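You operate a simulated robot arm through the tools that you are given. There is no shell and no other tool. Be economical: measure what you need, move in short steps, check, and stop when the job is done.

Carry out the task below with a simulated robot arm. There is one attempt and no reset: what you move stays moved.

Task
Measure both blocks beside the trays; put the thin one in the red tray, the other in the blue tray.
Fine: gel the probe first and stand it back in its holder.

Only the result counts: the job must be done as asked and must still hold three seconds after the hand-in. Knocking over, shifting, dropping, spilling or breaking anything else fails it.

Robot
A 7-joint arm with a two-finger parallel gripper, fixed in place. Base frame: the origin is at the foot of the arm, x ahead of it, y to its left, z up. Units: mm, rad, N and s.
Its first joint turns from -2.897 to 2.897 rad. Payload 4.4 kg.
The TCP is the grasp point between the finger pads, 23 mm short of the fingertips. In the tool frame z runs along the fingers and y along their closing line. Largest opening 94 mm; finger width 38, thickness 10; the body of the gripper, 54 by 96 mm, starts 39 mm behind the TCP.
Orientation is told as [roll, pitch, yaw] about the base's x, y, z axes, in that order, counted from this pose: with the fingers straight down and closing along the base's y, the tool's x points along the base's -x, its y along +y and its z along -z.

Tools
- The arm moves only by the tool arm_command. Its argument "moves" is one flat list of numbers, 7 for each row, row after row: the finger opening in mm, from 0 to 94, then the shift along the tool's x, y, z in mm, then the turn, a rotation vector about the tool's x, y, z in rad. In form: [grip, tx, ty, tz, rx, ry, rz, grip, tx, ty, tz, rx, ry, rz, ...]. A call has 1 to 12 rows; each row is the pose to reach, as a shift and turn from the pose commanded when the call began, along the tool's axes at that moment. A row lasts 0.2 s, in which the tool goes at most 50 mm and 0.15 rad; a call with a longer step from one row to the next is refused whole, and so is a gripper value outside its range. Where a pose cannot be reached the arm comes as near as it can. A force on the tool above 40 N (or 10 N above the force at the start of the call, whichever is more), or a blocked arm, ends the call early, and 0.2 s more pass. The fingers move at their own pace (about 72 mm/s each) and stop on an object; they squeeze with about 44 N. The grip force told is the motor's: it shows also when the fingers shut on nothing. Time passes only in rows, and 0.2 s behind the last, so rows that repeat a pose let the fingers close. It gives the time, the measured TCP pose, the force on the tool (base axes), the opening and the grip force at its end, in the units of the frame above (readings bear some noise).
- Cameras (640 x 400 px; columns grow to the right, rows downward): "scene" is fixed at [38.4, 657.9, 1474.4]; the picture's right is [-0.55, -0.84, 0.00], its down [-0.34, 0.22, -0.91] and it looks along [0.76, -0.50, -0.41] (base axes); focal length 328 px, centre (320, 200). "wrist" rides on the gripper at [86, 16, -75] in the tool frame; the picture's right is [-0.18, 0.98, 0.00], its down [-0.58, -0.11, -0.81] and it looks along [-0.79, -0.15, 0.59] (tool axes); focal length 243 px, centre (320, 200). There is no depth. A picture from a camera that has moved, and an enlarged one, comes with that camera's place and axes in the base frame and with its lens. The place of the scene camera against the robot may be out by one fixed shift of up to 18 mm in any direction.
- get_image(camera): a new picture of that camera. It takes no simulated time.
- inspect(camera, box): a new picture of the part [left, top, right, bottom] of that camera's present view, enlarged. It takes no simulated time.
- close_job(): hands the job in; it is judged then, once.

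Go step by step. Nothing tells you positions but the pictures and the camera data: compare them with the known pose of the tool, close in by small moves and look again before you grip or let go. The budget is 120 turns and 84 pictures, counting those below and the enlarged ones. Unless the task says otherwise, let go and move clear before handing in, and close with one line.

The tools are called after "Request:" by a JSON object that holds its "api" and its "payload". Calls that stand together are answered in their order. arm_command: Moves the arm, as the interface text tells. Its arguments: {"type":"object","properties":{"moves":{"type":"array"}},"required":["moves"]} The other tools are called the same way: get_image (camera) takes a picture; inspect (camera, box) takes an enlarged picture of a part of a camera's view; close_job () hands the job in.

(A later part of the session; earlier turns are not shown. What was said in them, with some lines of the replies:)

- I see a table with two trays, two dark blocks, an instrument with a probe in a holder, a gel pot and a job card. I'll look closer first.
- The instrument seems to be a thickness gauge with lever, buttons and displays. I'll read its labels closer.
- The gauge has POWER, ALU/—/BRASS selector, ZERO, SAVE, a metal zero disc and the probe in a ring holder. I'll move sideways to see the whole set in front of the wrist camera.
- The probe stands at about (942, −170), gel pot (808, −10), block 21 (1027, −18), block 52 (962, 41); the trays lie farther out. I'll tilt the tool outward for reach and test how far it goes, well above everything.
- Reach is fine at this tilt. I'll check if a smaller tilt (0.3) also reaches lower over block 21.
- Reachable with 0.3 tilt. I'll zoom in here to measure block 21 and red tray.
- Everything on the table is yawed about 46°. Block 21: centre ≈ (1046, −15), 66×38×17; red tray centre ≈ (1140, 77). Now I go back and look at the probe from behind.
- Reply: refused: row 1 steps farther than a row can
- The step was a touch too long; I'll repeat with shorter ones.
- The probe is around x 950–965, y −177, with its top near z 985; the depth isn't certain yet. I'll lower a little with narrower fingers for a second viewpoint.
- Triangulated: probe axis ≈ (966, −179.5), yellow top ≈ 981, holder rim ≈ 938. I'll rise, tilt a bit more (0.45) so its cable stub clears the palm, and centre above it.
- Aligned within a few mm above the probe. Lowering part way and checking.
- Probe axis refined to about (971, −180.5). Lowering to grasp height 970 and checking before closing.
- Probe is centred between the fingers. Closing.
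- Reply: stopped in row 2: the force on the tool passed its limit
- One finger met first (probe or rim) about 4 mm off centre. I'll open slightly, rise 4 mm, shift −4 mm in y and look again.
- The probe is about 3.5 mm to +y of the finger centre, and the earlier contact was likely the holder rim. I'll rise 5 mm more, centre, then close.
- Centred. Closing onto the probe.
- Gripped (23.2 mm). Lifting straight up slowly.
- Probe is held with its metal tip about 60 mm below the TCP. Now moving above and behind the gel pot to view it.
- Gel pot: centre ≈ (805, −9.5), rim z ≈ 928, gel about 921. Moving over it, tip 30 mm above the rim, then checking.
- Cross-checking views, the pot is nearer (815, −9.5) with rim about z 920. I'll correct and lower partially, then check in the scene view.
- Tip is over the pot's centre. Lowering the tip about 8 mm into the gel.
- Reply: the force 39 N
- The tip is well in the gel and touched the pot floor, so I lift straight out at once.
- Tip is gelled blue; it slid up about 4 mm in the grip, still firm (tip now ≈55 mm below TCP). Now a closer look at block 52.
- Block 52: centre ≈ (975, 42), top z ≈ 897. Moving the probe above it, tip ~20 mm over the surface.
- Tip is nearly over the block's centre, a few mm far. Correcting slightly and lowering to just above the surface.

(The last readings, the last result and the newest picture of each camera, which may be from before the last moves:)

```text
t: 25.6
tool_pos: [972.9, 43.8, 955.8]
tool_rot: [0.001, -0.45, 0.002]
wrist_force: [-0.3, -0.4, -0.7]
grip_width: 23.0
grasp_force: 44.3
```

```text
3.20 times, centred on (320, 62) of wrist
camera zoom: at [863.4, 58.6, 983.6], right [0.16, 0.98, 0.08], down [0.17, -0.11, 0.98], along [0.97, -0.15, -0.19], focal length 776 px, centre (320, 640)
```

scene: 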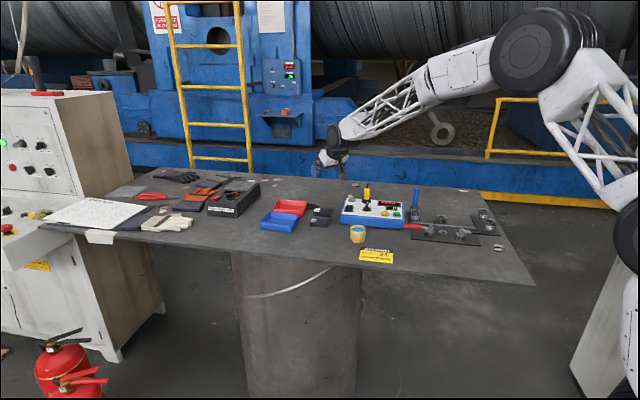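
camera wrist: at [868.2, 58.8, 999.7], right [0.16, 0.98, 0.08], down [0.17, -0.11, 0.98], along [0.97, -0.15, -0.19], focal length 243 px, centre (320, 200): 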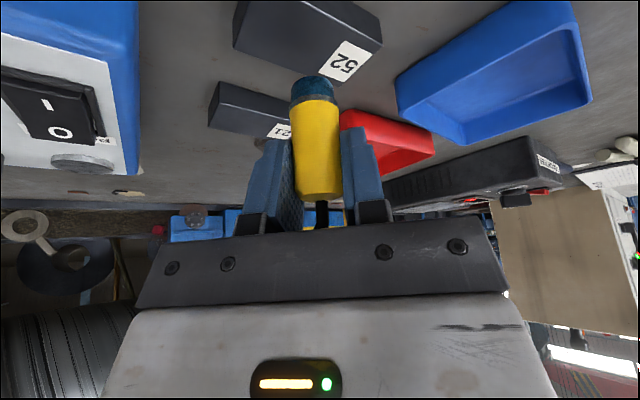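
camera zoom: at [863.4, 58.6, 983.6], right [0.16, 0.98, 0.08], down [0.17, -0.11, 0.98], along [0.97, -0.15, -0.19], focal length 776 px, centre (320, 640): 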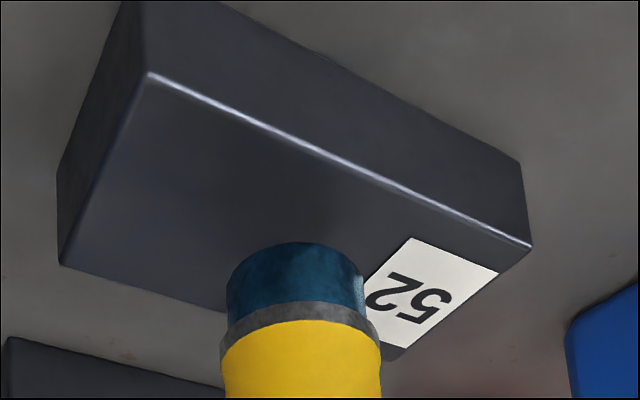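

Tip is about 5 mm off centre towards the far-right side; correcting (−4, +3) and touching down in small steps.

Request:
{"api": "arm_command", "payload": {"moves": [10, 3.6, 3, -1.7, 0, 0, 0, 10, 4.5, 3, 0.1, 0, 0, 0, 10, 5.1, 3, 1.4, 0, 0, 0, 10, 5.1, 3, 1.4, 0, 0, 0]}}

Request:
{"api": "inspect", "payload": {"camera": "scene", "box": [310, 180, 410, 240]}}

```text
t: 26.6
tool_pos: [968.3, 47.5, 951.6]
tool_rot: [0.001, -0.45, 0.001]
wrist_force: [0.3, -0.1, -0.9]
grip_width: 23.0
grasp_force: 44.8
```

```text
6.40 times, centred on (360, 210) of scene
camera zoom: at [38.4, 657.9, 1474.4], right [-0.55, -0.84, 0.0], down [-0.34, 0.22, -0.91], along [0.76, -0.5, -0.41], focal length 2098 px, centre (64, 136)
```

zoom: 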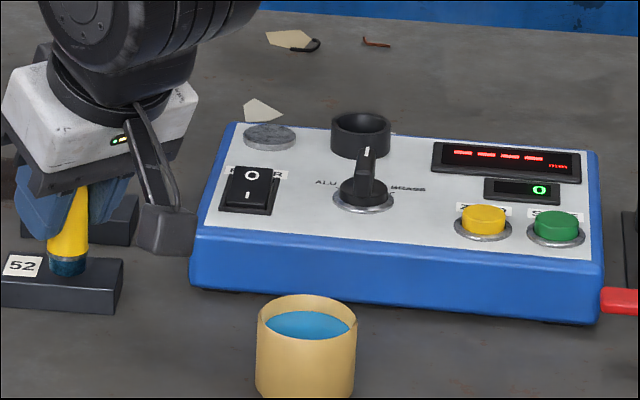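

No contact yet. Continuing down in 1 mm steps.

Request:
{"api": "arm_command", "payload": {"moves": [10, 0.43, 0, 0.9, 0, 0, 0, 10, 0.87, 0, 1.8, 0, 0, 0, 10, 0.87, 0, 1.8, 0, 0, 0]}}

```text
t: 27.4
tool_pos: [968.5, 46.3, 951.0]
tool_rot: [0.002, -0.451, 0.0]
wrist_force: [0.7, 0.2, -0.4]
grip_width: 22.7
grasp_force: 44.2
```

Request:
{"api": "arm_command", "payload": {"moves": [10, 0.43, 0, 0.9, 0, 0, 0, 10, 0.87, 0, 1.8, 0, 0, 0, 10, 0.87, 0, 1.8, 0, 0, 0]}}

```text
t: 28.2
tool_pos: [967.8, 45.5, 947.5]
tool_rot: [0.002, -0.45, 0.001]
wrist_force: [0.8, -0.7, -0.6]
grip_width: 23.1
grasp_force: 43.7
```

Request:
{"api": "inspect", "payload": {"camera": "scene", "box": [300, 195, 360, 235]}}

```text
10.00 times, centred on (330, 215) of scene
camera zoom: at [38.4, 657.9, 1474.4], right [-0.55, -0.84, 0.0], down [-0.34, 0.22, -0.91], along [0.76, -0.5, -0.41], focal length 3278 px, centre (220, 50)
```

zoom: 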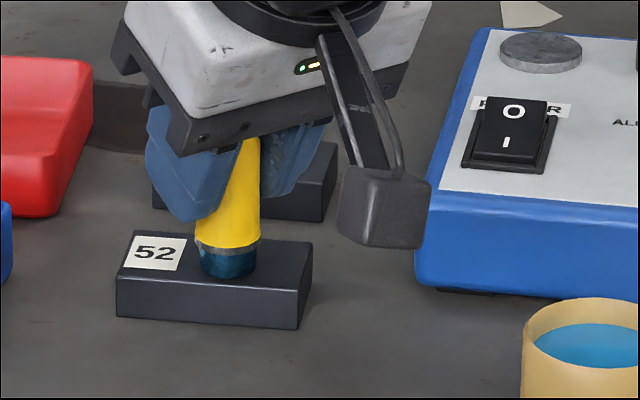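

The tip is still above the surface and slightly too near; shifting back (+5, −2) and descending further in 1 mm steps.

Request:
{"api": "arm_command", "payload": {"moves": [10, -4.5, -2, 2.2, 0, 0, 0, 10, -4.07, -2, 3.1, 0, 0, 0, 10, -3.63, -2, 4, 0, 0, 0, 10, -3.63, -2, 4, 0, 0, 0]}}

```text
t: 29.2
tool_pos: [973.5, 44.7, 947.3]
tool_rot: [0.001, -0.452, -0.001]
wrist_force: [-0.9, -2.2, 5.8]
grip_width: 23.1
grasp_force: 44.4
```

Contact made (≈6 N). Dwelling with a touch more pressure and reading the display.

Request:
{"api": "arm_command", "payload": {"moves": [10, 0.2, 0, 0.5, 0, 0, 0, 10, 0.2, 0, 0.5, 0, 0, 0, 10, 0.2, 0, 0.5, 0, 0, 0, 10, 0.2, 0, 0.5, 0, 0, 0, 10, 0.2, 0, 0.5, 0, 0, 0]}}

Request:
{"api": "inspect", "payload": {"camera": "scene", "box": [310, 180, 410, 240]}}

```text
t: 30.4
tool_pos: [973.1, 44.4, 946.1]
tool_rot: [0.001, -0.452, 0.001]
wrist_force: [0.5, 3.3, 14.7]
grip_width: 23.1
grasp_force: 44.2
```

```text
6.40 times, centred on (360, 210) of scene
camera zoom: at [38.4, 657.9, 1474.4], right [-0.55, -0.84, 0.0], down [-0.34, 0.22, -0.91], along [0.76, -0.5, -0.41], focal length 2098 px, centre (64, 136)
```

zoom: 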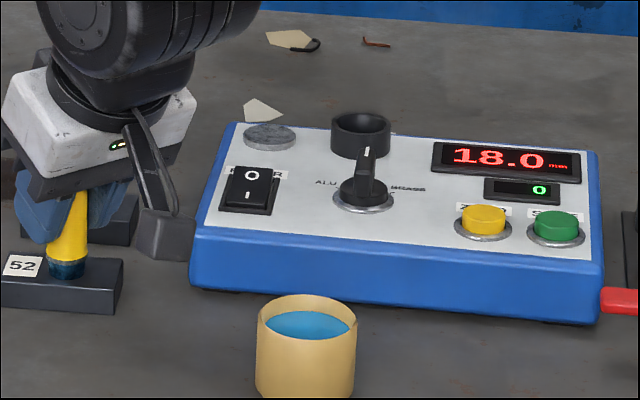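

Block 52 reads 18.0 mm. Lifting and moving over to block 21.

Request:
{"api": "arm_command", "payload": {"moves": [10, -11.7, 0, -24.3, 0, 0, 0, 10, -23.5, 0, -48.6, 0, 0, 0, 10, -45, -20, -38.3, 0, 0, 0, 10, -66, -40, -28, 0, 0, 0, 10, -87.4, -59.5, -17.7, 0, 0, 0, 10, -77, -59.5, 3.9, 0, 0, 0, 10, -67.4, -59.5, 23.7, 0, 0, 0, 10, -67.4, -59.5, 23.7, 0, 0, 0]}}

Request:
{"api": "inspect", "payload": {"camera": "scene", "box": [300, 185, 360, 225]}}

Request:
{"api": "inspect", "payload": {"camera": "wrist", "box": [220, 0, 420, 125]}}

```text
t: 32.2
tool_pos: [1044.7, -17.1, 956.2]
tool_rot: [0.002, -0.45, -0.002]
wrist_force: [0.5, -0.2, -0.1]
grip_width: 22.8
grasp_force: 43.8
```

```text
10.00 times, centred on (330, 205) of scene
camera zoom: at [38.4, 657.9, 1474.4], right [-0.55, -0.84, 0.0], down [-0.34, 0.22, -0.91], along [0.76, -0.5, -0.41], focal length 3278 px, centre (220, 150)
```

zoom: 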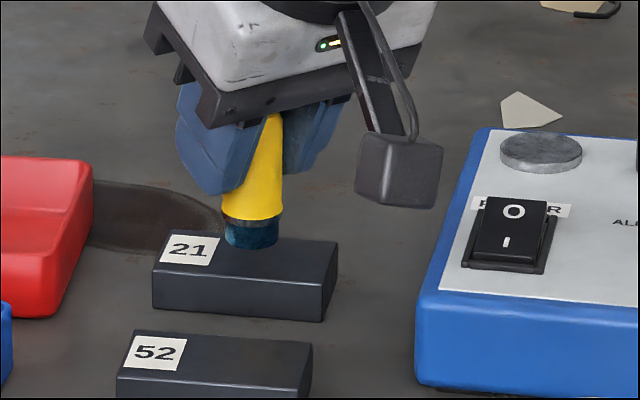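

```text
3.20 times, centred on (320, 62) of wrist
camera zoom: at [934.6, -1.5, 983.2], right [0.16, 0.98, 0.08], down [0.17, -0.11, 0.98], along [0.97, -0.15, -0.19], focal length 776 px, centre (320, 640)
```

zoom: 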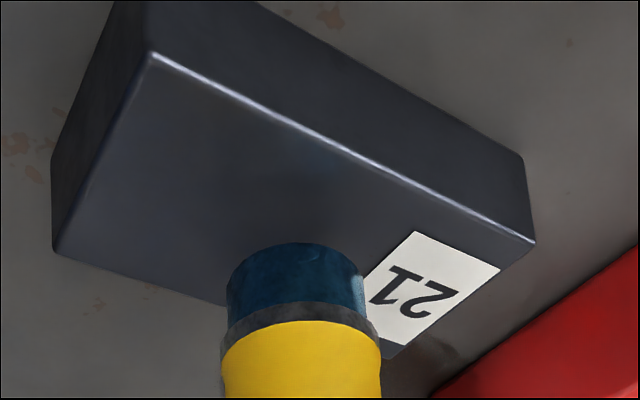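

Same relative position as with block 52, so straight down until contact.

Request:
{"api": "arm_command", "payload": {"moves": [10, 1.7, 0.5, 3.6, 0, 0, 0, 10, 3, 0.5, 6.3, 0, 0, 0, 10, 3.9, 0.5, 8.1, 0, 0, 0, 10, 4.1, 0.5, 8.6, 0, 0, 0, 10, 4.1, 0.5, 8.6, 0, 0, 0]}}

```text
t: 33.4
tool_pos: [1043.2, -14.9, 946.2]
tool_rot: [0.002, -0.452, 0.001]
wrist_force: [0.3, -1.6, 25.6]
grip_width: 23.1
grasp_force: 43.4
```

Request:
{"api": "arm_command", "payload": {"moves": [10, -0.2, 0, -0.4, 0, 0, 0, 10, -0.2, 0, -0.4, 0, 0, 0, 10, -0.2, 0, -0.4, 0, 0, 0, 10, -0.2, 0, -0.4, 0, 0, 0]}}

Request:
{"api": "inspect", "payload": {"camera": "scene", "box": [310, 180, 410, 240]}}

```text
t: 34.4
tool_pos: [1044.3, -15.1, 945.6]
tool_rot: [0.002, -0.452, -0.001]
wrist_force: [5.0, -0.5, 39.0]
grip_width: 23.2
grasp_force: 44.0
```

```text
6.40 times, centred on (360, 210) of scene
camera zoom: at [38.4, 657.9, 1474.4], right [-0.55, -0.84, 0.0], down [-0.34, 0.22, -0.91], along [0.76, -0.5, -0.41], focal length 2098 px, centre (64, 136)
```

zoom: 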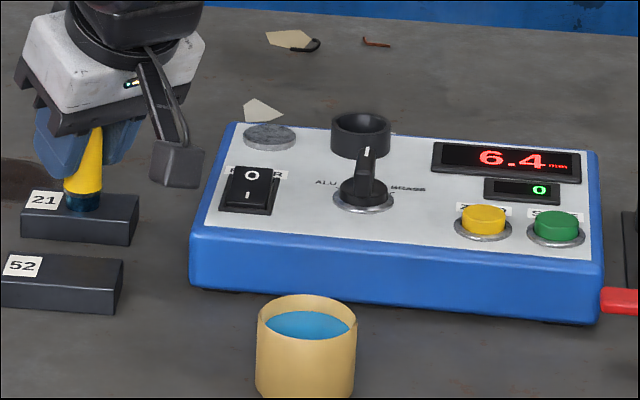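

Block 21 reads 6.4 mm: it is the thin one (red); 52 goes to blue. Now carrying the probe back over its holder.

Request:
{"api": "arm_command", "payload": {"moves": [10, -8.7, 0, -18, 0, 0, 0, 10, -21, 0, -43, 0, 0, 0, 10, -34.8, 0, -72, 0, 0, 0, 10, -18.4, -41, -80, 0, 0, 0, 10, -2, -82, -88, 0, 0, 0, 10, 14.5, -123, -96, 0, 0, 0, 10, 30.9, -163.5, -103.8, 0, 0, 0, 10, 42.2, -163.5, -80.4, 0, 0, 0, 10, 42.2, -163.5, -80.4, 0, 0, 0]}}

Request:
{"api": "get_image", "payload": {"camera": "wrist"}}

Request:
{"api": "inspect", "payload": {"camera": "scene", "box": [335, 165, 405, 215]}}

```text
t: 36.4
tool_pos: [971.6, -178.3, 1001.7]
tool_rot: [0.001, -0.451, 0.001]
wrist_force: [0.8, 0.6, -0.8]
grip_width: 23.1
grasp_force: 44.1
```

```text
30 pictures are left
camera wrist: at [861.6, -165.1, 1029.2], right [0.16, 0.98, 0.08], down [0.17, -0.11, 0.98], along [0.97, -0.15, -0.19], focal length 243 px, centre (320, 200)
```

wrist: 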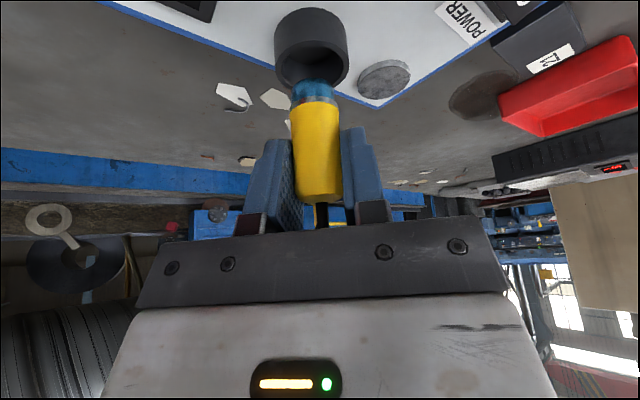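

```text
8.00 times, centred on (370, 190) of scene
camera zoom: at [38.4, 657.9, 1474.4], right [-0.55, -0.84, 0.0], down [-0.34, 0.22, -0.91], along [0.76, -0.5, -0.41], focal length 2623 px, centre (-80, 280)
```

zoom: 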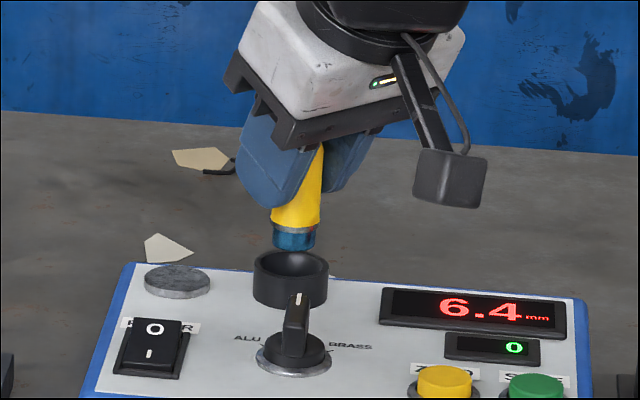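

Probe tip is aligned above the holder. Lowering gently into it.

Request:
{"api": "arm_command", "payload": {"moves": [10, 3.9, 0, 8.1, 0, 0, 0, 10, 6.5, 0, 13.5, 0, 0, 0, 10, 8.7, 0, 18, 0, 0, 0, 10, 10.9, 0, 22.5, 0, 0, 0, 10, 10.9, 0, 22.5, 0, 0, 0]}}

Request:
{"api": "inspect", "payload": {"camera": "wrist", "box": [220, 30, 420, 230]}}

Request:
{"api": "inspect", "payload": {"camera": "scene", "box": [335, 165, 405, 215]}}

```text
t: 37.6
tool_pos: [971.2, -178.5, 974.5]
tool_rot: [0.002, -0.45, 0.0]
wrist_force: [-1.0, 0.0, 2.2]
grip_width: 23.1
grasp_force: 43.9
```

```text
2.00 times, centred on (320, 130) of wrist
camera zoom: at [861.8, -163.7, 1002.4], right [0.16, 0.98, 0.08], down [0.17, -0.11, 0.98], along [0.97, -0.15, -0.19], focal length 485 px, centre (320, 340)
```

zoom: 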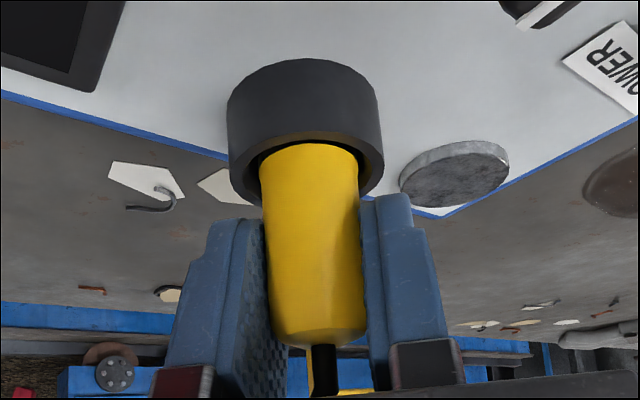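

```text
8.00 times, centred on (370, 190) of scene
camera zoom: at [38.4, 657.9, 1474.4], right [-0.55, -0.84, 0.0], down [-0.34, 0.22, -0.91], along [0.76, -0.5, -0.41], focal length 2623 px, centre (-80, 280)
```

zoom: 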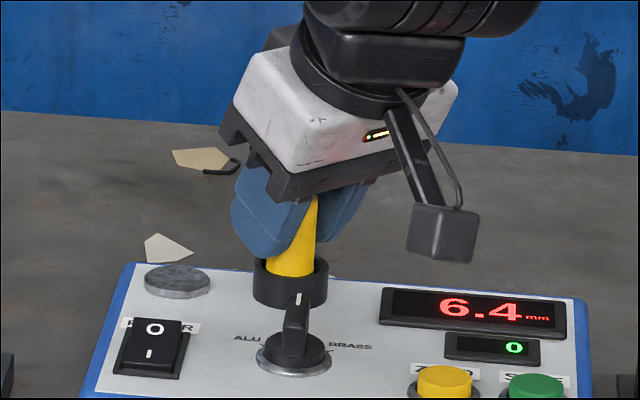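

It's in the ring. Lowering until it seats.

Request:
{"api": "arm_command", "payload": {"moves": [10, 0.87, 0, 1.8, 0, 0, 0, 10, 1.3, 0, 2.7, 0, 0, 0, 10, 1.3, 0, 2.7, 0, 0, 0]}}

```text
t: 38.4
tool_pos: [972.8, -179.0, 973.8]
tool_rot: [0.0, -0.455, 0.002]
wrist_force: [5.2, 4.5, 36.5]
grip_width: 22.9
grasp_force: 44.2
```

Seated (36 N). Relaxing ~2.5 mm, then opening a little and checking.

Request:
{"api": "arm_command", "payload": {"moves": [10, -1, 0, -2.1, 0, 0, 0, 10, -1, 0, -2.1, 0, 0, 0, 28, -1, 0, -2.1, 0, 0, 0, 36, -1, 0, -2.1, 0, 0, 0, 36, -1, 0, -2.1, 0, 0, 0]}}

Request:
{"api": "inspect", "payload": {"camera": "wrist", "box": [220, 30, 420, 230]}}

```text
t: 39.6
tool_pos: [971.6, -179.6, 972.4]
tool_rot: [0.0, -0.45, 0.0]
wrist_force: [-1.1, -0.9, -0.5]
grip_width: 36.3
grasp_force: 0.0
```

```text
2.00 times, centred on (320, 130) of wrist
camera zoom: at [861.0, -164.8, 1000.0], right [0.16, 0.98, 0.08], down [0.17, -0.11, 0.98], along [0.97, -0.15, -0.19], focal length 485 px, centre (320, 340)
```

zoom: 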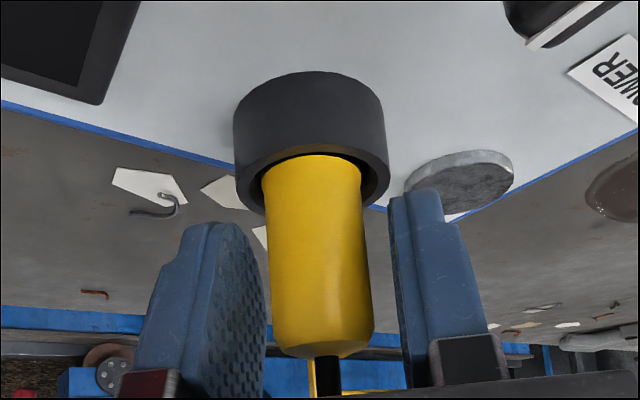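

Probe stands in its holder. Rising straight up and clear.

Request:
{"api": "arm_command", "payload": {"moves": [46, -3, 0, -6.3, 0, 0, 0, 50, -13, 0, -27, 0, 0, 0, 50, -26.1, 0, -54, 0, 0, 0, 50, -43.5, 0, -90, 0, 0, 0, 50, -43.5, 0, -90, 0, 0, 0]}}

Request:
{"api": "inspect", "payload": {"camera": "scene", "box": [330, 150, 410, 220]}}

```text
t: 40.8
tool_pos: [971.6, -177.1, 1072.2]
tool_rot: [0.002, -0.452, 0.0]
wrist_force: [0.1, 0.6, 0.4]
grip_width: 50.1
grasp_force: 0.0
```

```text
5.71 times, centred on (370, 185) of scene
camera zoom: at [38.4, 657.9, 1474.4], right [-0.55, -0.84, 0.0], down [-0.34, 0.22, -0.91], along [0.76, -0.5, -0.41], focal length 1873 px, centre (34, 286)
```

zoom: 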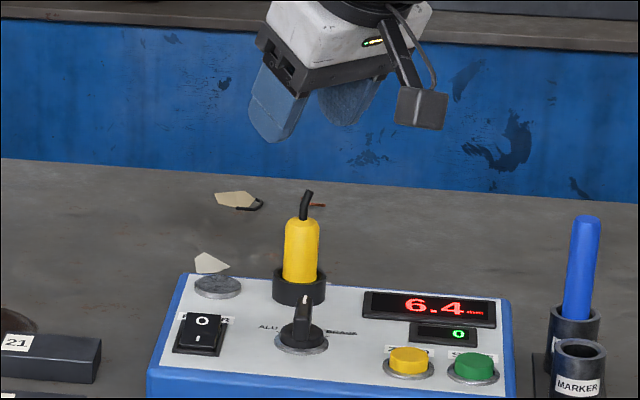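

The probe is back standing. Next: block 52. I move toward it, levelling the tool, so I can then yaw ~46° to match the block.

Request:
{"api": "arm_command", "payload": {"moves": [60, 15.8, 41.4, -9.4, 0, 0.09, 0, 60, 31.6, 82.8, -18.8, 0, 0.18, 0, 60, 47.4, 124.2, -28.2, 0, 0.27, 0, 60, 63.2, 165.6, -37.6, 0, 0.36, 0, 60, 79, 207, -47, 0, 0.45, 0, 60, 79, 207, -47, 0, 0.45, 0]}}

```text
t: 42.2
tool_pos: [881.9, 29.2, 1076.9]
tool_rot: [0.001, 0.0, 0.002]
wrist_force: [0.3, 0.7, -0.2]
grip_width: 59.8
grasp_force: 0.1
```

Request:
{"api": "arm_command", "payload": {"moves": [60, -10, -4, 13, 0, 0, -0.135, 60, -20, -8, 26, 0, 0, -0.27, 60, -30, -12, 39, 0, 0, -0.405, 60, -40, -16, 52, 0, 0, -0.54, 60, -50, -20, 65, 0, 0, -0.675, 60, -58, -24, 77, 0, 0, -0.81, 60, -58, -24, 77, 0, 0, -0.81]}}

Request:
{"api": "get_image", "payload": {"camera": "wrist"}}

```text
t: 43.8
tool_pos: [938.6, 3.5, 1003.5]
tool_rot: [0.002, -0.004, 0.814]
wrist_force: [1.0, 0.0, -0.2]
grip_width: 60.2
grasp_force: 0.0
```

```text
24 pictures are left
camera wrist: at [867.8, -49.4, 1077.3], right [-0.59, 0.81, 0.0], down [0.48, 0.35, 0.81], along [0.65, 0.47, -0.59], focal length 243 px, centre (320, 200)
```

wrist: 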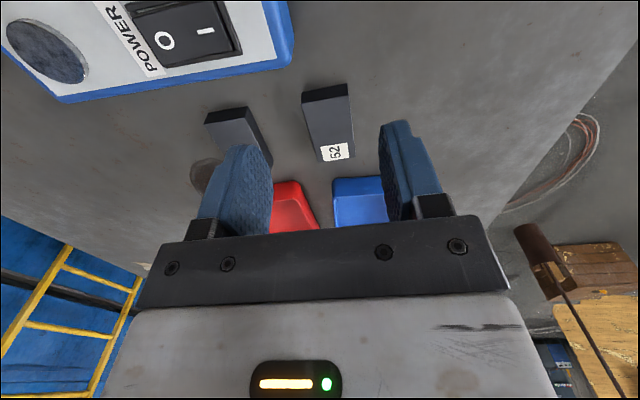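

Block 52 confirmed at (975.5, 42) with yaw matched. Before gripping I test reach over the trays at this yaw with a 0.45 tilt, well above.

Request:
{"api": "arm_command", "payload": {"moves": [60, -37.4, -18.7, 0.7, 0, -0.09, 0, 60, -74.8, -37.5, 1.4, 0, -0.18, 0, 60, -112.1, -56.2, 2.1, 0, -0.27, 0, 60, -149.5, -75, 2.8, 0, -0.36, 0, 60, -186.9, -93.7, 3.5, 0, -0.45, 0, 60, -186.9, -93.7, 3.5, 0, -0.45, 0, 60, -186.9, -93.7, 38, 0, -0.45, 0, 60, -186.9, -93.7, 38, 0, -0.45, 0]}}

Request:
{"api": "inspect", "payload": {"camera": "scene", "box": [240, 140, 360, 240]}}

```text
t: 45.6
tool_pos: [1135.8, 75.2, 964.8]
tool_rot: [0.001, -0.451, 0.813]
wrist_force: [-0.1, 0.0, -0.4]
grip_width: 60.1
grasp_force: 0.0
```

```text
4.00 times, centred on (300, 190) of scene
camera zoom: at [38.4, 657.9, 1474.4], right [-0.55, -0.84, 0.0], down [-0.34, 0.22, -0.91], along [0.76, -0.5, -0.41], focal length 1311 px, centre (400, 240)
```

zoom: 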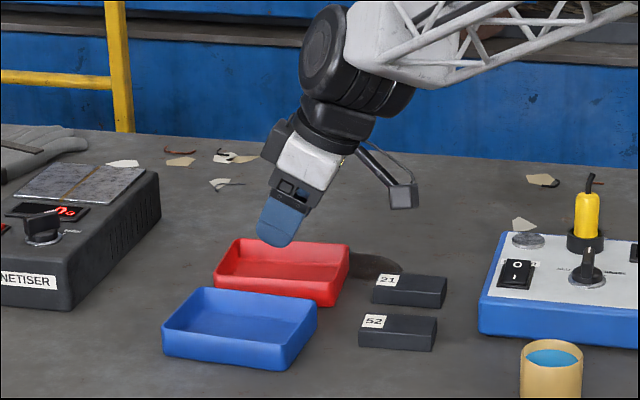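

Reached at 0.45. Trying a smaller tilt of 0.25 here.

Request:
{"api": "arm_command", "payload": {"moves": [60, 0, 0, 0, 0, 0.1, 0, 60, 0, 0, 0, 0, 0.2, 0, 60, 0, 0, 0, 0, 0.2, 0]}}

Request:
{"api": "get_image", "payload": {"camera": "wrist"}}

```text
t: 46.4
tool_pos: [1134.8, 75.1, 965.2]
tool_rot: [0.001, -0.249, 0.811]
wrist_force: [-0.3, 0.3, 0.4]
grip_width: 60.1
grasp_force: 0.1
```

```text
22 pictures are left
camera wrist: at [1054.1, 10.9, 1015.0], right [-0.59, 0.81, 0.05], down [0.33, 0.19, 0.93], along [0.74, 0.56, -0.38], focal length 243 px, centre (320, 200)
```

wrist: 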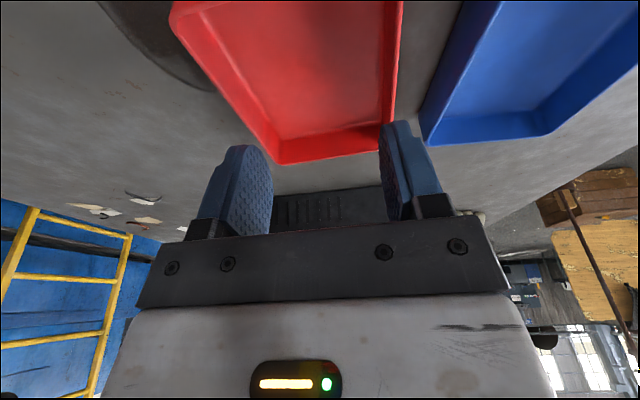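

0.25 tilt suffices, so I'll use it for both. In tray-aligned coordinates the red tray centre is ≈(1143, 79), blue ≈(1053, 164). Going above block 52.

Request:
{"api": "arm_command", "payload": {"moves": [60, 32.3, 23.3, -8.2, 0, 0, 0, 60, 64.7, 46.5, -16.5, 0, 0, 0, 60, 97, 69.8, -24.8, 0, 0, 0, 60, 129.4, 93.1, -33, 0, 0, 0, 60, 135.6, 93.1, -8.8, 0, 0, 0, 60, 135.6, 93.1, -8.8, 0, 0, 0]}}

Request:
{"api": "get_image", "payload": {"camera": "wrist"}}

Request:
{"api": "inspect", "payload": {"camera": "scene", "box": [290, 180, 370, 240]}}

```text
t: 47.8
tool_pos: [978.1, 41.5, 937.6]
tool_rot: [0.003, -0.251, 0.812]
wrist_force: [0.4, -0.1, -0.3]
grip_width: 60.0
grasp_force: 0.1
```

```text
21 pictures are left
camera wrist: at [895.3, -22.6, 987.3], right [-0.59, 0.81, 0.05], down [0.33, 0.19, 0.93], along [0.74, 0.56, -0.38], focal length 243 px, centre (320, 200)
```

wrist: 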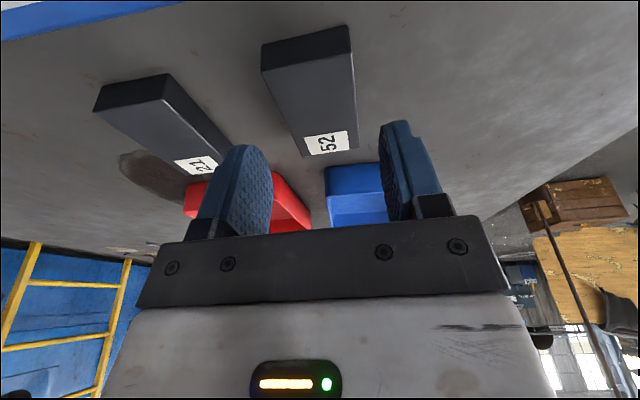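

```text
6.67 times, centred on (330, 210) of scene
camera zoom: at [38.4, 657.9, 1474.4], right [-0.55, -0.84, 0.0], down [-0.34, 0.22, -0.91], along [0.76, -0.5, -0.41], focal length 2186 px, centre (253, 133)
```

zoom: 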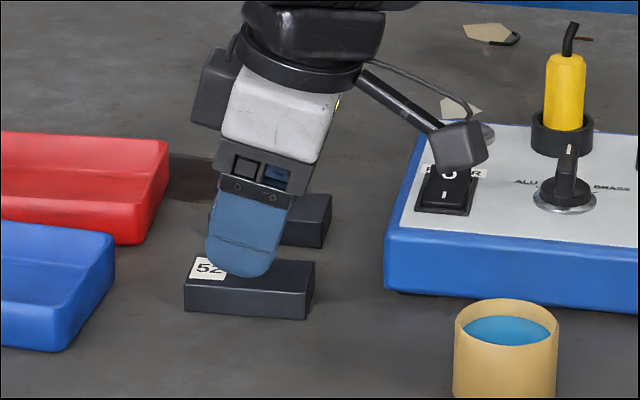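

Aligned with block 52 (≈2 mm correction). Lowering around it.

Request:
{"api": "arm_command", "payload": {"moves": [60, 1.6, 1.5, -0.4, 0, 0, 0, 60, 4.8, 1.5, 12.4, 0, 0, 0, 60, 8.1, 1.5, 25.4, 0, 0, 0, 60, 8.1, 1.5, 25.4, 0, 0, 0]}}

Request:
{"api": "inspect", "payload": {"camera": "wrist", "box": [200, 0, 440, 220]}}

```text
t: 48.8
tool_pos: [973.8, 43.3, 913.6]
tool_rot: [0.002, -0.25, 0.812]
wrist_force: [0.1, -0.3, 0.1]
grip_width: 60.0
grasp_force: 0.1
```

```text
1.82 times, centred on (320, 110) of wrist
camera zoom: at [891.7, -21.4, 962.9], right [-0.59, 0.81, 0.05], down [0.33, 0.19, 0.93], along [0.74, 0.56, -0.38], focal length 441 px, centre (320, 364)
```

zoom: 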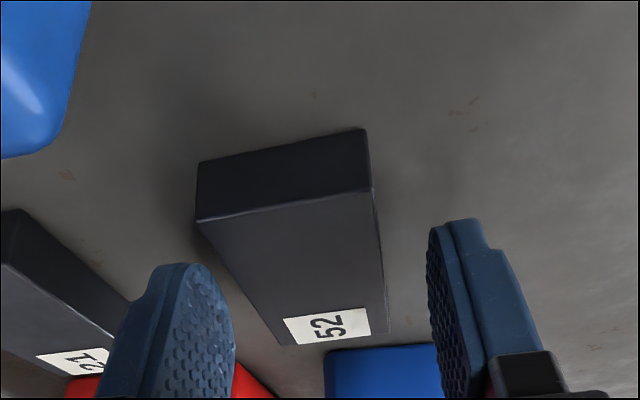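

Fingers straddle block 52 evenly. Closing.

Request:
{"api": "arm_command", "payload": {"moves": [46, 0.4, 0, 1.5, 0, 0, 0, 38, 0.4, 0, 1.5, 0, 0, 0, 25, 0.4, 0, 1.5, 0, 0, 0, 25, 0.4, 0, 1.5, 0, 0, 0, 25, 0.4, 0, 1.5, 0, 0, 0]}}

```text
t: 50.0
tool_pos: [973.3, 43.5, 912.4]
tool_rot: [0.003, -0.251, 0.811]
wrist_force: [0.5, -0.3, 3.1]
grip_width: 39.7
grasp_force: 43.9
```

Gripped (39.7 mm). Lifting and moving over the blue tray.

Request:
{"api": "arm_command", "payload": {"moves": [25, -3, 0, -11, 0, 0, 0, 25, -7, 0, -28, 0, 0, 0, 25, -11.1, 0, -43.6, 0, 0, 0, 25, -45.7, 6.4, -34.8, 0, 0, 0, 25, -80.2, 12.9, -26, 0, 0, 0, 25, -114.8, 19.3, -17.2, 0, 0, 0, 25, -149.4, 25.7, -8.4, 0, 0, 0, 25, -149.4, 25.7, -8.4, 0, 0, 0]}}

Request:
{"api": "get_image", "payload": {"camera": "wrist"}}

Request:
{"api": "inspect", "payload": {"camera": "scene", "box": [250, 170, 350, 240]}}

```text
t: 51.8
tool_pos: [1053.4, 163.9, 958.5]
tool_rot: [0.002, -0.249, 0.811]
wrist_force: [-1.3, -0.1, 0.8]
grip_width: 25.0
grasp_force: 0.1
```

```text
18 pictures are left
camera wrist: at [971.6, 99.3, 1008.5], right [-0.59, 0.81, 0.05], down [0.33, 0.19, 0.93], along [0.74, 0.56, -0.38], focal length 243 px, centre (320, 200)
```

wrist: 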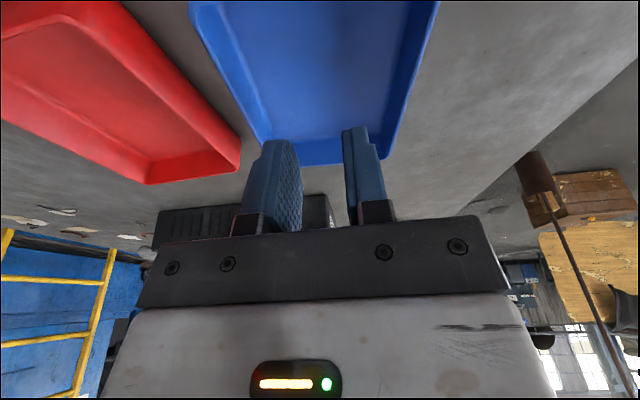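

```text
5.71 times, centred on (300, 205) of scene
camera zoom: at [38.4, 657.9, 1474.4], right [-0.55, -0.84, 0.0], down [-0.34, 0.22, -0.91], along [0.76, -0.5, -0.41], focal length 1873 px, centre (434, 171)
```

zoom: 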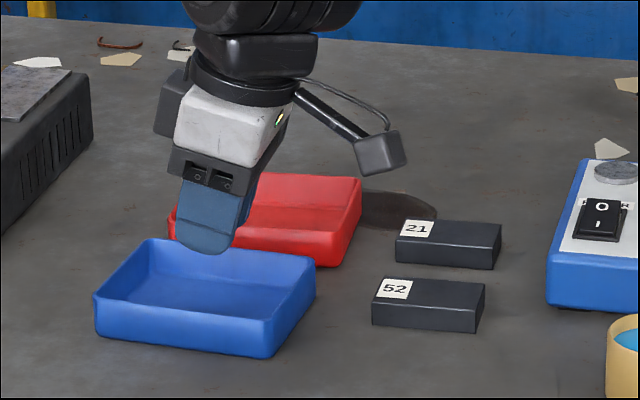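

The block slipped out and stayed at its place — the tilted fingertips overlapped it too little. I'll test here whether a smaller tilt (0.08) still reaches.

Request:
{"api": "arm_command", "payload": {"moves": [40, 3, 0, 10, 0, 0.085, 0, 40, 6, 0, 24, 0, 0.17, 0, 40, 6, 0, 24, 0, 0.17, 0, 40, 6, 0, 24, 0, 0.17, 0]}}

Request:
{"api": "inspect", "payload": {"camera": "scene", "box": [290, 200, 350, 240]}}

```text
t: 52.8
tool_pos: [1052.7, 163.3, 933.8]
tool_rot: [0.003, -0.081, 0.812]
wrist_force: [-0.4, 0.4, 0.4]
grip_width: 40.1
grasp_force: 0.0
```

```text
10.00 times, centred on (320, 220) of scene
camera zoom: at [38.4, 657.9, 1474.4], right [-0.55, -0.84, 0.0], down [-0.34, 0.22, -0.91], along [0.76, -0.5, -0.41], focal length 3278 px, centre (320, 0)
```

zoom: 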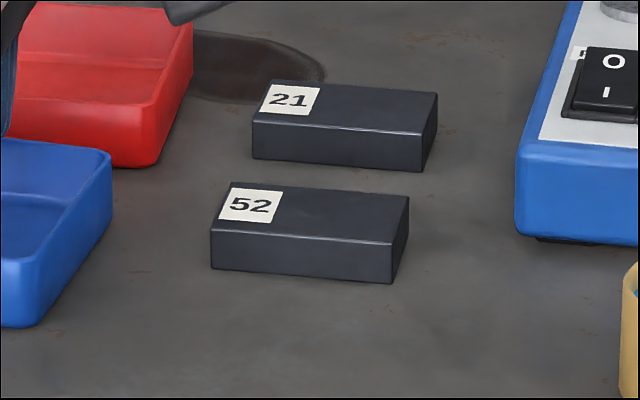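

Reaches fine at 0.08 tilt; block 52 moved only ~2 mm. Going back over it with near-vertical fingers.

Request:
{"api": "arm_command", "payload": {"moves": [50, -2.4, 0, -29.9, 0, 0, 0, 60, 32.3, -6.6, -32.7, 0, 0, 0, 60, 67, -13.3, -35.4, 0, 0, 0, 60, 101.6, -20, -38.2, 0, 0, 0, 60, 136.3, -26.6, -41, 0, 0, 0, 60, 139, -26.6, -7.1, 0, 0, 0, 60, 139, -26.6, -7.1, 0, 0, 0]}}

Request:
{"api": "inspect", "payload": {"camera": "wrist", "box": [200, 20, 440, 220]}}

```text
t: 54.4
tool_pos: [978.8, 43.5, 928.0]
tool_rot: [0.002, -0.082, 0.811]
wrist_force: [0.4, -0.6, -0.6]
grip_width: 60.0
grasp_force: 0.0
```

```text
2.00 times, centred on (320, 120) of wrist
camera zoom: at [903.8, -13.2, 993.7], right [-0.59, 0.81, 0.02], down [0.43, 0.3, 0.85], along [0.68, 0.51, -0.53], focal length 485 px, centre (320, 360)
```

zoom: 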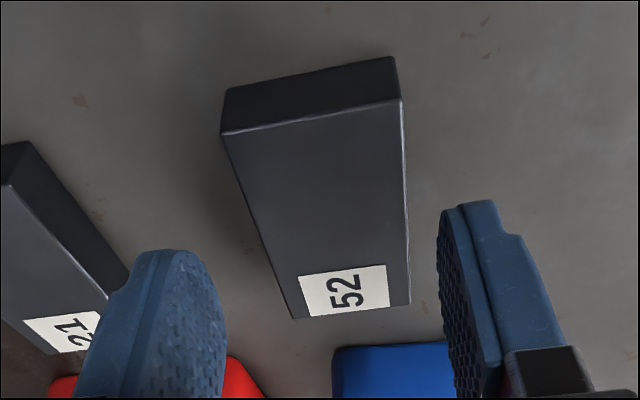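

Block 52 now at ≈(974, 45); correcting 4.5 mm sideways and lowering so the tips nearly reach the table.

Request:
{"api": "arm_command", "payload": {"moves": [60, 1.9, 4.5, 0, 0, 0, 0, 60, 2.7, 4.5, 10, 0, 0, 0, 60, 3.5, 4.5, 20.3, 0, 0, 0, 60, 3.5, 4.5, 20.3, 0, 0, 0]}}

```text
t: 55.4
tool_pos: [972.1, 47.6, 906.9]
tool_rot: [0.003, -0.079, 0.811]
wrist_force: [-0.2, 1.3, 0.3]
grip_width: 59.9
grasp_force: 0.1
```

Request:
{"api": "arm_command", "payload": {"moves": [48, 0, -1.5, 0, 0, 0, 0, 42, 0, -1.5, 0, 0, 0, 0, 25, 0, -1.5, 0, 0, 0, 0, 25, 0, -1.5, 0, 0, 0, 0, 25, 0, -1.5, 0, 0, 0, 0, 25, -0.8, -1.5, -10, 0, 0, 0, 25, -1.6, -1.5, -20, 0, 0, 0, 25, -1.6, -1.5, -20, 0, 0, 0]}}

Request:
{"api": "inspect", "payload": {"camera": "wrist", "box": [200, 20, 440, 220]}}

```text
t: 57.2
tool_pos: [974.5, 46.2, 928.4]
tool_rot: [0.001, -0.08, 0.81]
wrist_force: [-0.1, -0.5, -3.4]
grip_width: 39.5
grasp_force: 43.7
```

```text
2.00 times, centred on (320, 120) of wrist
camera zoom: at [898.8, -11.3, 994.9], right [-0.59, 0.81, 0.02], down [0.43, 0.3, 0.85], along [0.68, 0.51, -0.53], focal length 485 px, centre (320, 360)
```

zoom: 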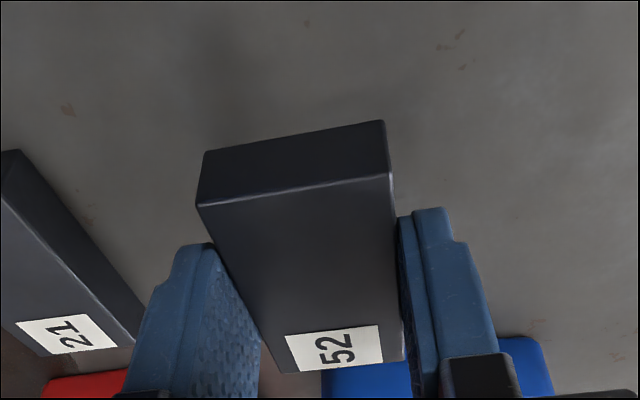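

Held this time. Lifting more and moving over the blue tray.

Request:
{"api": "arm_command", "payload": {"moves": [25, -1.2, 0, -15, 0, 0, 0, 25, -2.4, 0, -29.9, 0, 0, 0, 25, -37.3, 6.2, -27.1, 0, 0, 0, 25, -72.2, 12.3, -24.3, 0, 0, 0, 25, -107.1, 18.5, -21.5, 0, 0, 0, 25, -142, 24.7, -18.7, 0, 0, 0, 25, -142, 24.7, -18.7, 0, 0, 0]}}

Request:
{"api": "get_image", "payload": {"camera": "wrist"}}

Request:
{"api": "inspect", "payload": {"camera": "scene", "box": [250, 170, 350, 240]}}

```text
t: 58.8
tool_pos: [1054.3, 163.9, 955.6]
tool_rot: [0.002, -0.079, 0.811]
wrist_force: [0.3, -0.5, -4.1]
grip_width: 39.6
grasp_force: 44.0
```

```text
13 pictures are left
camera wrist: at [978.4, 106.5, 1022.6], right [-0.59, 0.81, 0.02], down [0.43, 0.3, 0.85], along [0.68, 0.51, -0.53], focal length 243 px, centre (320, 200)
```

wrist: 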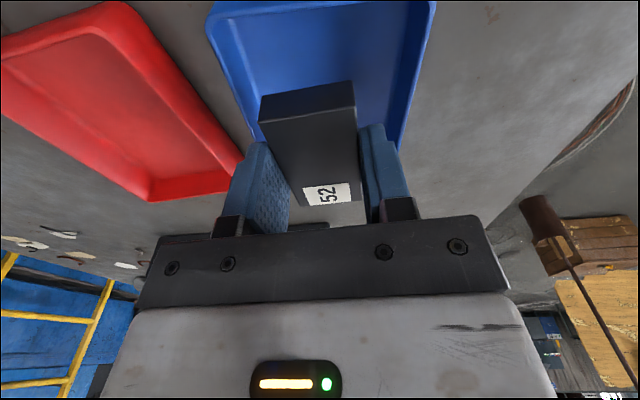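

```text
5.71 times, centred on (300, 205) of scene
camera zoom: at [38.4, 657.9, 1474.4], right [-0.55, -0.84, 0.0], down [-0.34, 0.22, -0.91], along [0.76, -0.5, -0.41], focal length 1873 px, centre (434, 171)
```

zoom: 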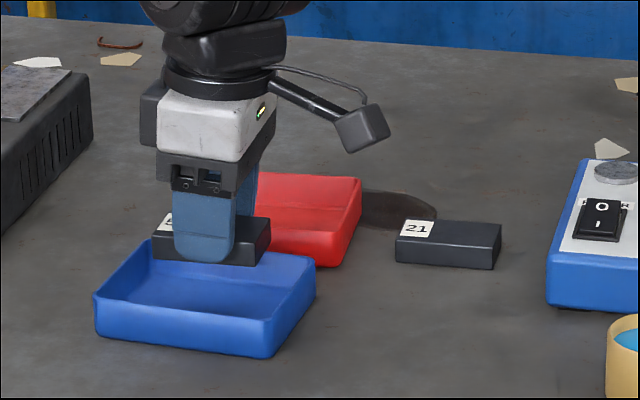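

Block 52 is centred over the blue tray. Lowering it to the floor.

Request:
{"api": "arm_command", "payload": {"moves": [25, 1, 0, 12, 0, 0, 0, 25, 1.9, 0, 24, 0, 0, 0, 25, 2.7, 0, 34, 0, 0, 0, 25, 3.4, 0, 41, 0, 0, 0, 25, 3.4, 0, 41, 0, 0, 0]}}

Request:
{"api": "inspect", "payload": {"camera": "scene", "box": [250, 185, 320, 235]}}

```text
t: 60.0
tool_pos: [1052.6, 163.4, 916.4]
tool_rot: [0.003, -0.081, 0.811]
wrist_force: [-0.6, -0.9, -4.3]
grip_width: 39.6
grasp_force: 44.2
```

```text
8.00 times, centred on (285, 210) of scene
camera zoom: at [38.4, 657.9, 1474.4], right [-0.55, -0.84, 0.0], down [-0.34, 0.22, -0.91], along [0.76, -0.5, -0.41], focal length 2623 px, centre (600, 120)
```

zoom: 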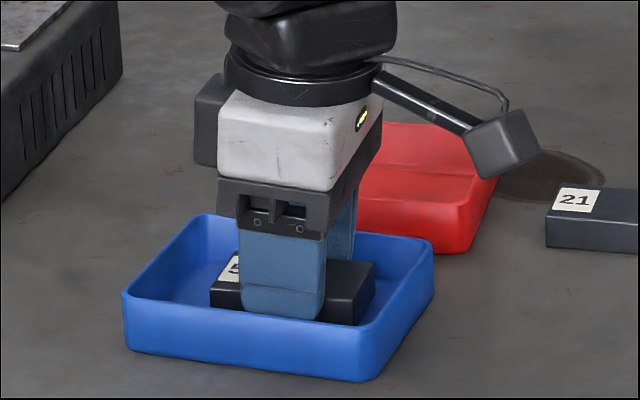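

It is inside the tray. Lowering the last millimetres until contact.

Request:
{"api": "arm_command", "payload": {"moves": [25, 0.2, 0, 1.5, 0, 0, 0, 25, 0.3, 0, 3, 0, 0, 0, 25, 0.3, 0, 3, 0, 0, 0]}}

```text
t: 60.8
tool_pos: [1051.6, 163.7, 913.4]
tool_rot: [0.0, -0.082, 0.812]
wrist_force: [-0.4, 0.8, -4.4]
grip_width: 39.8
grasp_force: 43.6
```

Request:
{"api": "arm_command", "payload": {"moves": [25, 0.2, 0, 1.3, 0, 0, 0, 25, 0.3, 0, 2.5, 0, 0, 0, 25, 0.3, 0, 2.5, 0, 0, 0]}}

```text
t: 61.6
tool_pos: [1050.2, 162.6, 913.2]
tool_rot: [0.0, -0.083, 0.811]
wrist_force: [0.2, -0.2, -1.4]
grip_width: 39.8
grasp_force: 44.2
```

Just touching. Opening a little and lifting clear.

Request:
{"api": "arm_command", "payload": {"moves": [43, 0, 0, 0, 0, 0, 0, 50, 0, 0, 0, 0, 0, 0, 50, 0, 0, 0, 0, 0, 0, 50, -0.8, 0, -10, 0, 0, 0, 50, -2.4, 0, -30, 0, 0, 0, 50, -4, 0, -50, 0, 0, 0, 50, -4, 0, -50, 0, 0, 0]}}

Request:
{"api": "inspect", "payload": {"camera": "scene", "box": [250, 180, 350, 240]}}

```text
t: 63.2
tool_pos: [1053.0, 162.3, 962.0]
tool_rot: [0.002, -0.081, 0.81]
wrist_force: [0.0, 0.0, 0.6]
grip_width: 49.9
grasp_force: 0.0
```

```text
6.40 times, centred on (300, 210) of scene
camera zoom: at [38.4, 657.9, 1474.4], right [-0.55, -0.84, 0.0], down [-0.34, 0.22, -0.91], along [0.76, -0.5, -0.41], focal length 2098 px, centre (448, 136)
```

zoom: 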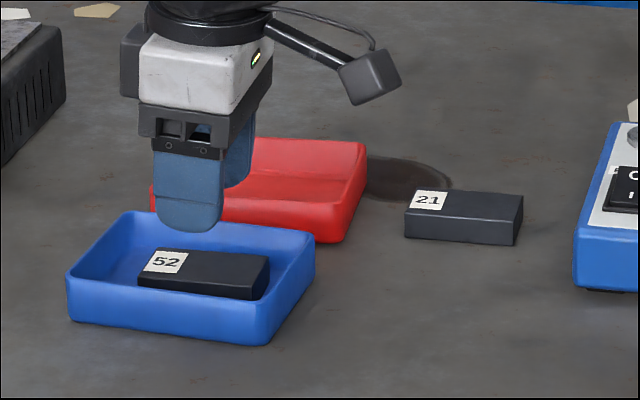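

Block 52 is in the blue tray. Testing reach over the red tray at this small tilt.

Request:
{"api": "arm_command", "payload": {"moves": [50, 0, -41, 0, 0, 0, 0, 50, 0, -82, 0, 0, 0, 0, 50, 0, -122.5, 0, 0, 0, 0, 50, 1.6, -122.5, 20, 0, 0, 0, 50, 3.2, -122.5, 40, 0, 0, 0, 50, 3.2, -122.5, 40, 0, 0, 0]}}

```text
t: 64.6
tool_pos: [1139.8, 76.7, 923.8]
tool_rot: [0.001, -0.08, 0.811]
wrist_force: [0.3, 0.3, -0.4]
grip_width: 49.9
grasp_force: 0.1
```

Reaches. Moving back over block 21.

Request:
{"api": "arm_command", "payload": {"moves": [50, -3.2, 0, -39.9, 0, 0, 0, 60, 29.6, 1.3, -42.5, 0, 0, 0, 60, 62.5, 2.5, -45.1, 0, 0, 0, 60, 95.3, 3.8, -47.8, 0, 0, 0, 60, 128.2, 5.1, -50.4, 0, 0, 0, 60, 131.1, 5.1, -14.5, 0, 0, 0, 60, 131.1, 5.1, -14.5, 0, 0, 0]}}

Request:
{"api": "inspect", "payload": {"camera": "wrist", "box": [200, 20, 440, 220]}}

```text
t: 66.2
tool_pos: [1046.0, -11.9, 928.6]
tool_rot: [0.003, -0.083, 0.813]
wrist_force: [0.1, 0.0, 0.5]
grip_width: 60.0
grasp_force: 0.1
```

```text
2.00 times, centred on (320, 120) of wrist
camera zoom: at [971.7, -69.4, 992.5], right [-0.59, 0.81, 0.02], down [0.43, 0.3, 0.85], along [0.68, 0.51, -0.53], focal length 485 px, centre (320, 360)
```

zoom: 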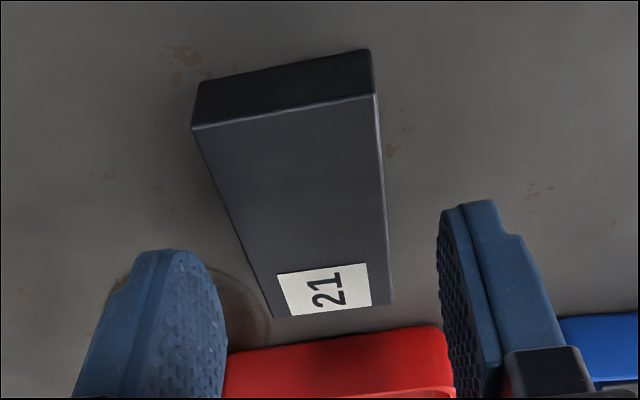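

Block 21 centre ≈ (1044, −17). Correcting, lowering, gripping and lifting a little.

Request:
{"api": "arm_command", "payload": {"moves": [60, 5.1, -2.2, -0.4, 0, 0, 0, 60, 6, -2.2, 10, 0, 0, 0, 60, 6.8, -2.2, 21, 0, 0, 0, 60, 6.8, -2.2, 21, 0, 0, 0, 46, 6.8, -2.2, 21, 0, 0, 0, 25, 6.8, -2.2, 21, 0, 0, 0, 25, 6.8, -2.2, 21, 0, 0, 0, 25, 6.8, -2.2, 21, 0, 0, 0, 25, 6.8, -2.2, 21, 0, 0, 0]}}

Request:
{"api": "arm_command", "payload": {"moves": [25, -0.8, 0, -10, 0, 0, 0, 25, -2.4, 0, -30, 0, 0, 0, 25, -4, 0, -49, 0, 0, 0, 25, -4, 0, -49, 0, 0, 0]}}

```text
t: 68.2
tool_pos: [1042.9, -16.1, 904.9]
tool_rot: [0.003, -0.082, 0.811]
wrist_force: [-0.5, -0.7, -0.1]
grip_width: 39.6
grasp_force: 44.1
```

```text
t: 69.2
tool_pos: [1043.4, -18.0, 954.4]
tool_rot: [0.002, -0.079, 0.812]
wrist_force: [-0.3, -0.2, -3.9]
grip_width: 39.8
grasp_force: 43.7
```

Held. Moving over the red tray.

Request:
{"api": "arm_command", "payload": {"moves": [25, -34.3, -1.6, 2.7, 0, 0, 0, 25, -68.6, -3.2, 5.5, 0, 0, 0, 25, -103, -4.8, 8.2, 0, 0, 0, 25, -137.3, -6.4, 11, 0, 0, 0, 25, -137.3, -6.4, 11, 0, 0, 0]}}

Request:
{"api": "get_image", "payload": {"camera": "wrist"}}

Request:
{"api": "inspect", "payload": {"camera": "scene", "box": [250, 160, 350, 230]}}

```text
t: 70.4
tool_pos: [1144.1, 79.8, 953.9]
tool_rot: [0.003, -0.081, 0.812]
wrist_force: [0.0, -0.7, -3.2]
grip_width: 39.7
grasp_force: 43.9
```

```text
8 pictures are left
camera wrist: at [1069.0, 22.6, 1020.0], right [-0.59, 0.81, 0.02], down [0.43, 0.3, 0.85], along [0.68, 0.51, -0.53], focal length 243 px, centre (320, 200)
```

wrist: 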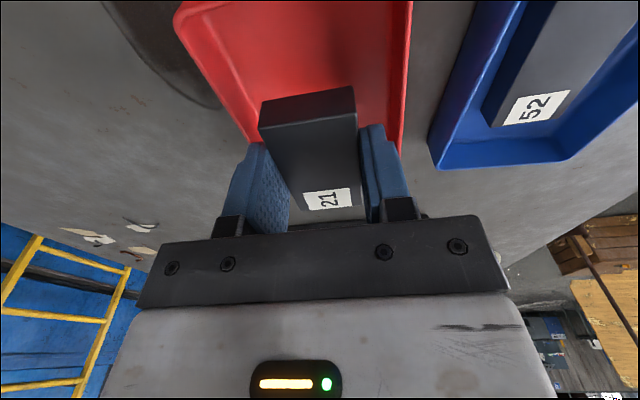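

```text
5.71 times, centred on (300, 195) of scene
camera zoom: at [38.4, 657.9, 1474.4], right [-0.55, -0.84, 0.0], down [-0.34, 0.22, -0.91], along [0.76, -0.5, -0.41], focal length 1873 px, centre (434, 229)
```

zoom: 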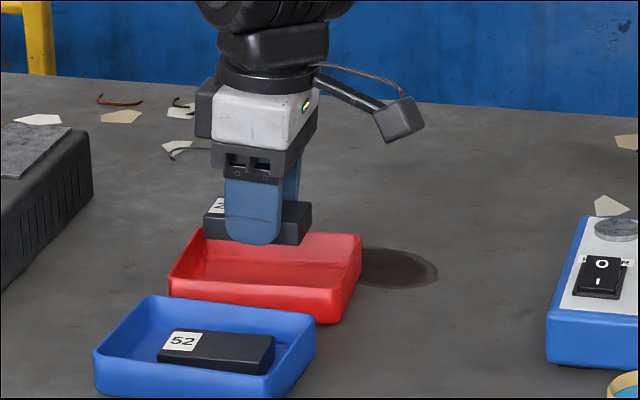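

Same good alignment as before. Lowering into the red tray.

Request:
{"api": "arm_command", "payload": {"moves": [25, 1, 0, 12, 0, 0, 0, 25, 1.9, 0, 24, 0, 0, 0, 25, 2.7, 0, 34, 0, 0, 0, 25, 3.2, 0, 40, 0, 0, 0, 25, 3.2, 0, 40, 0, 0, 0]}}

Request:
{"api": "inspect", "payload": {"camera": "scene", "box": [250, 170, 330, 230]}}

```text
t: 71.6
tool_pos: [1142.8, 78.7, 914.3]
tool_rot: [0.002, -0.08, 0.812]
wrist_force: [0.0, 0.8, -4.3]
grip_width: 39.4
grasp_force: 43.7
```

```text
6.67 times, centred on (290, 200) of scene
camera zoom: at [38.4, 657.9, 1474.4], right [-0.55, -0.84, 0.0], down [-0.34, 0.22, -0.91], along [0.76, -0.5, -0.41], focal length 2186 px, centre (520, 200)
```

zoom: 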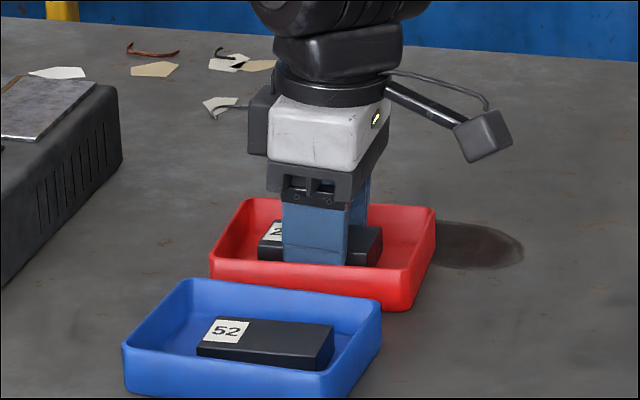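

Request:
{"api": "arm_command", "payload": {"moves": [25, 0.2, 0, 1.5, 0, 0, 0, 25, 0.3, 0, 2.5, 0, 0, 0, 25, 0.3, 0, 2.5, 0, 0, 0]}}

```text
t: 72.4
tool_pos: [1143.0, 77.4, 911.7]
tool_rot: [0.001, -0.079, 0.812]
wrist_force: [0.7, 0.0, -3.4]
grip_width: 39.7
grasp_force: 44.0
```

Request:
{"api": "arm_command", "payload": {"moves": [25, 0.1, 0, 1.5, 0, 0, 0, 25, 0.1, 0, 1.5, 0, 0, 0]}}

```text
t: 73.0
tool_pos: [1144.0, 79.3, 909.7]
tool_rot: [0.001, -0.08, 0.809]
wrist_force: [-0.8, 0.0, -4.0]
grip_width: 39.5
grasp_force: 43.9
```

The block is within a millimetre or two of the tray floor. Releasing and lifting clear.

Request:
{"api": "arm_command", "payload": {"moves": [25, 0.1, 0, 1, 0, 0, 0, 43, 0.1, 0, 1, 0, 0, 0, 50, 0.1, 0, 1, 0, 0, 0, 50, 0.1, 0, 1, 0, 0, 0, 50, -0.8, 0, -10, 0, 0, 0, 50, -2.4, 0, -30, 0, 0, 0, 50, -5, 0, -65, 0, 0, 0, 50, -8, 0, -100, 0, 0, 0, 50, 30, 0, -120, 0, 0, 0, 50, 30, 0, -120, 0, 0, 0]}}

Request:
{"api": "inspect", "payload": {"camera": "scene", "box": [240, 150, 420, 260]}}

```text
t: 75.2
tool_pos: [1114.4, 49.0, 1028.6]
tool_rot: [0.002, -0.079, 0.811]
wrist_force: [-0.8, 0.3, -0.5]
grip_width: 50.0
grasp_force: 0.0
```

```text
3.56 times, centred on (330, 205) of scene
camera zoom: at [38.4, 657.9, 1474.4], right [-0.55, -0.84, 0.0], down [-0.34, 0.22, -0.91], along [0.76, -0.5, -0.41], focal length 1166 px, centre (284, 182)
```

zoom: 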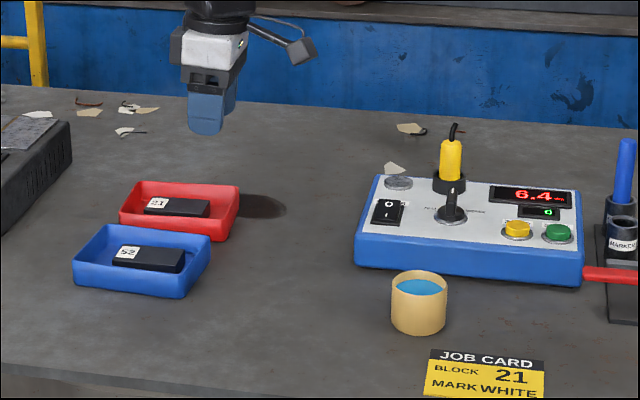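

Block 21 lies in the red tray and block 52 in the blue tray. The probe stands in its holder and everything else is in place, so I'm handing in.

Request:
{"api": "close_job", "payload": {}}

```text
The job is handed in.
```

I gelled the probe and measured both blocks: block 21 reads 6.4 mm, so it went in the red tray, and block 52 reads 18.0 mm, so it went in the blue tray; the probe is standing back in its holder.
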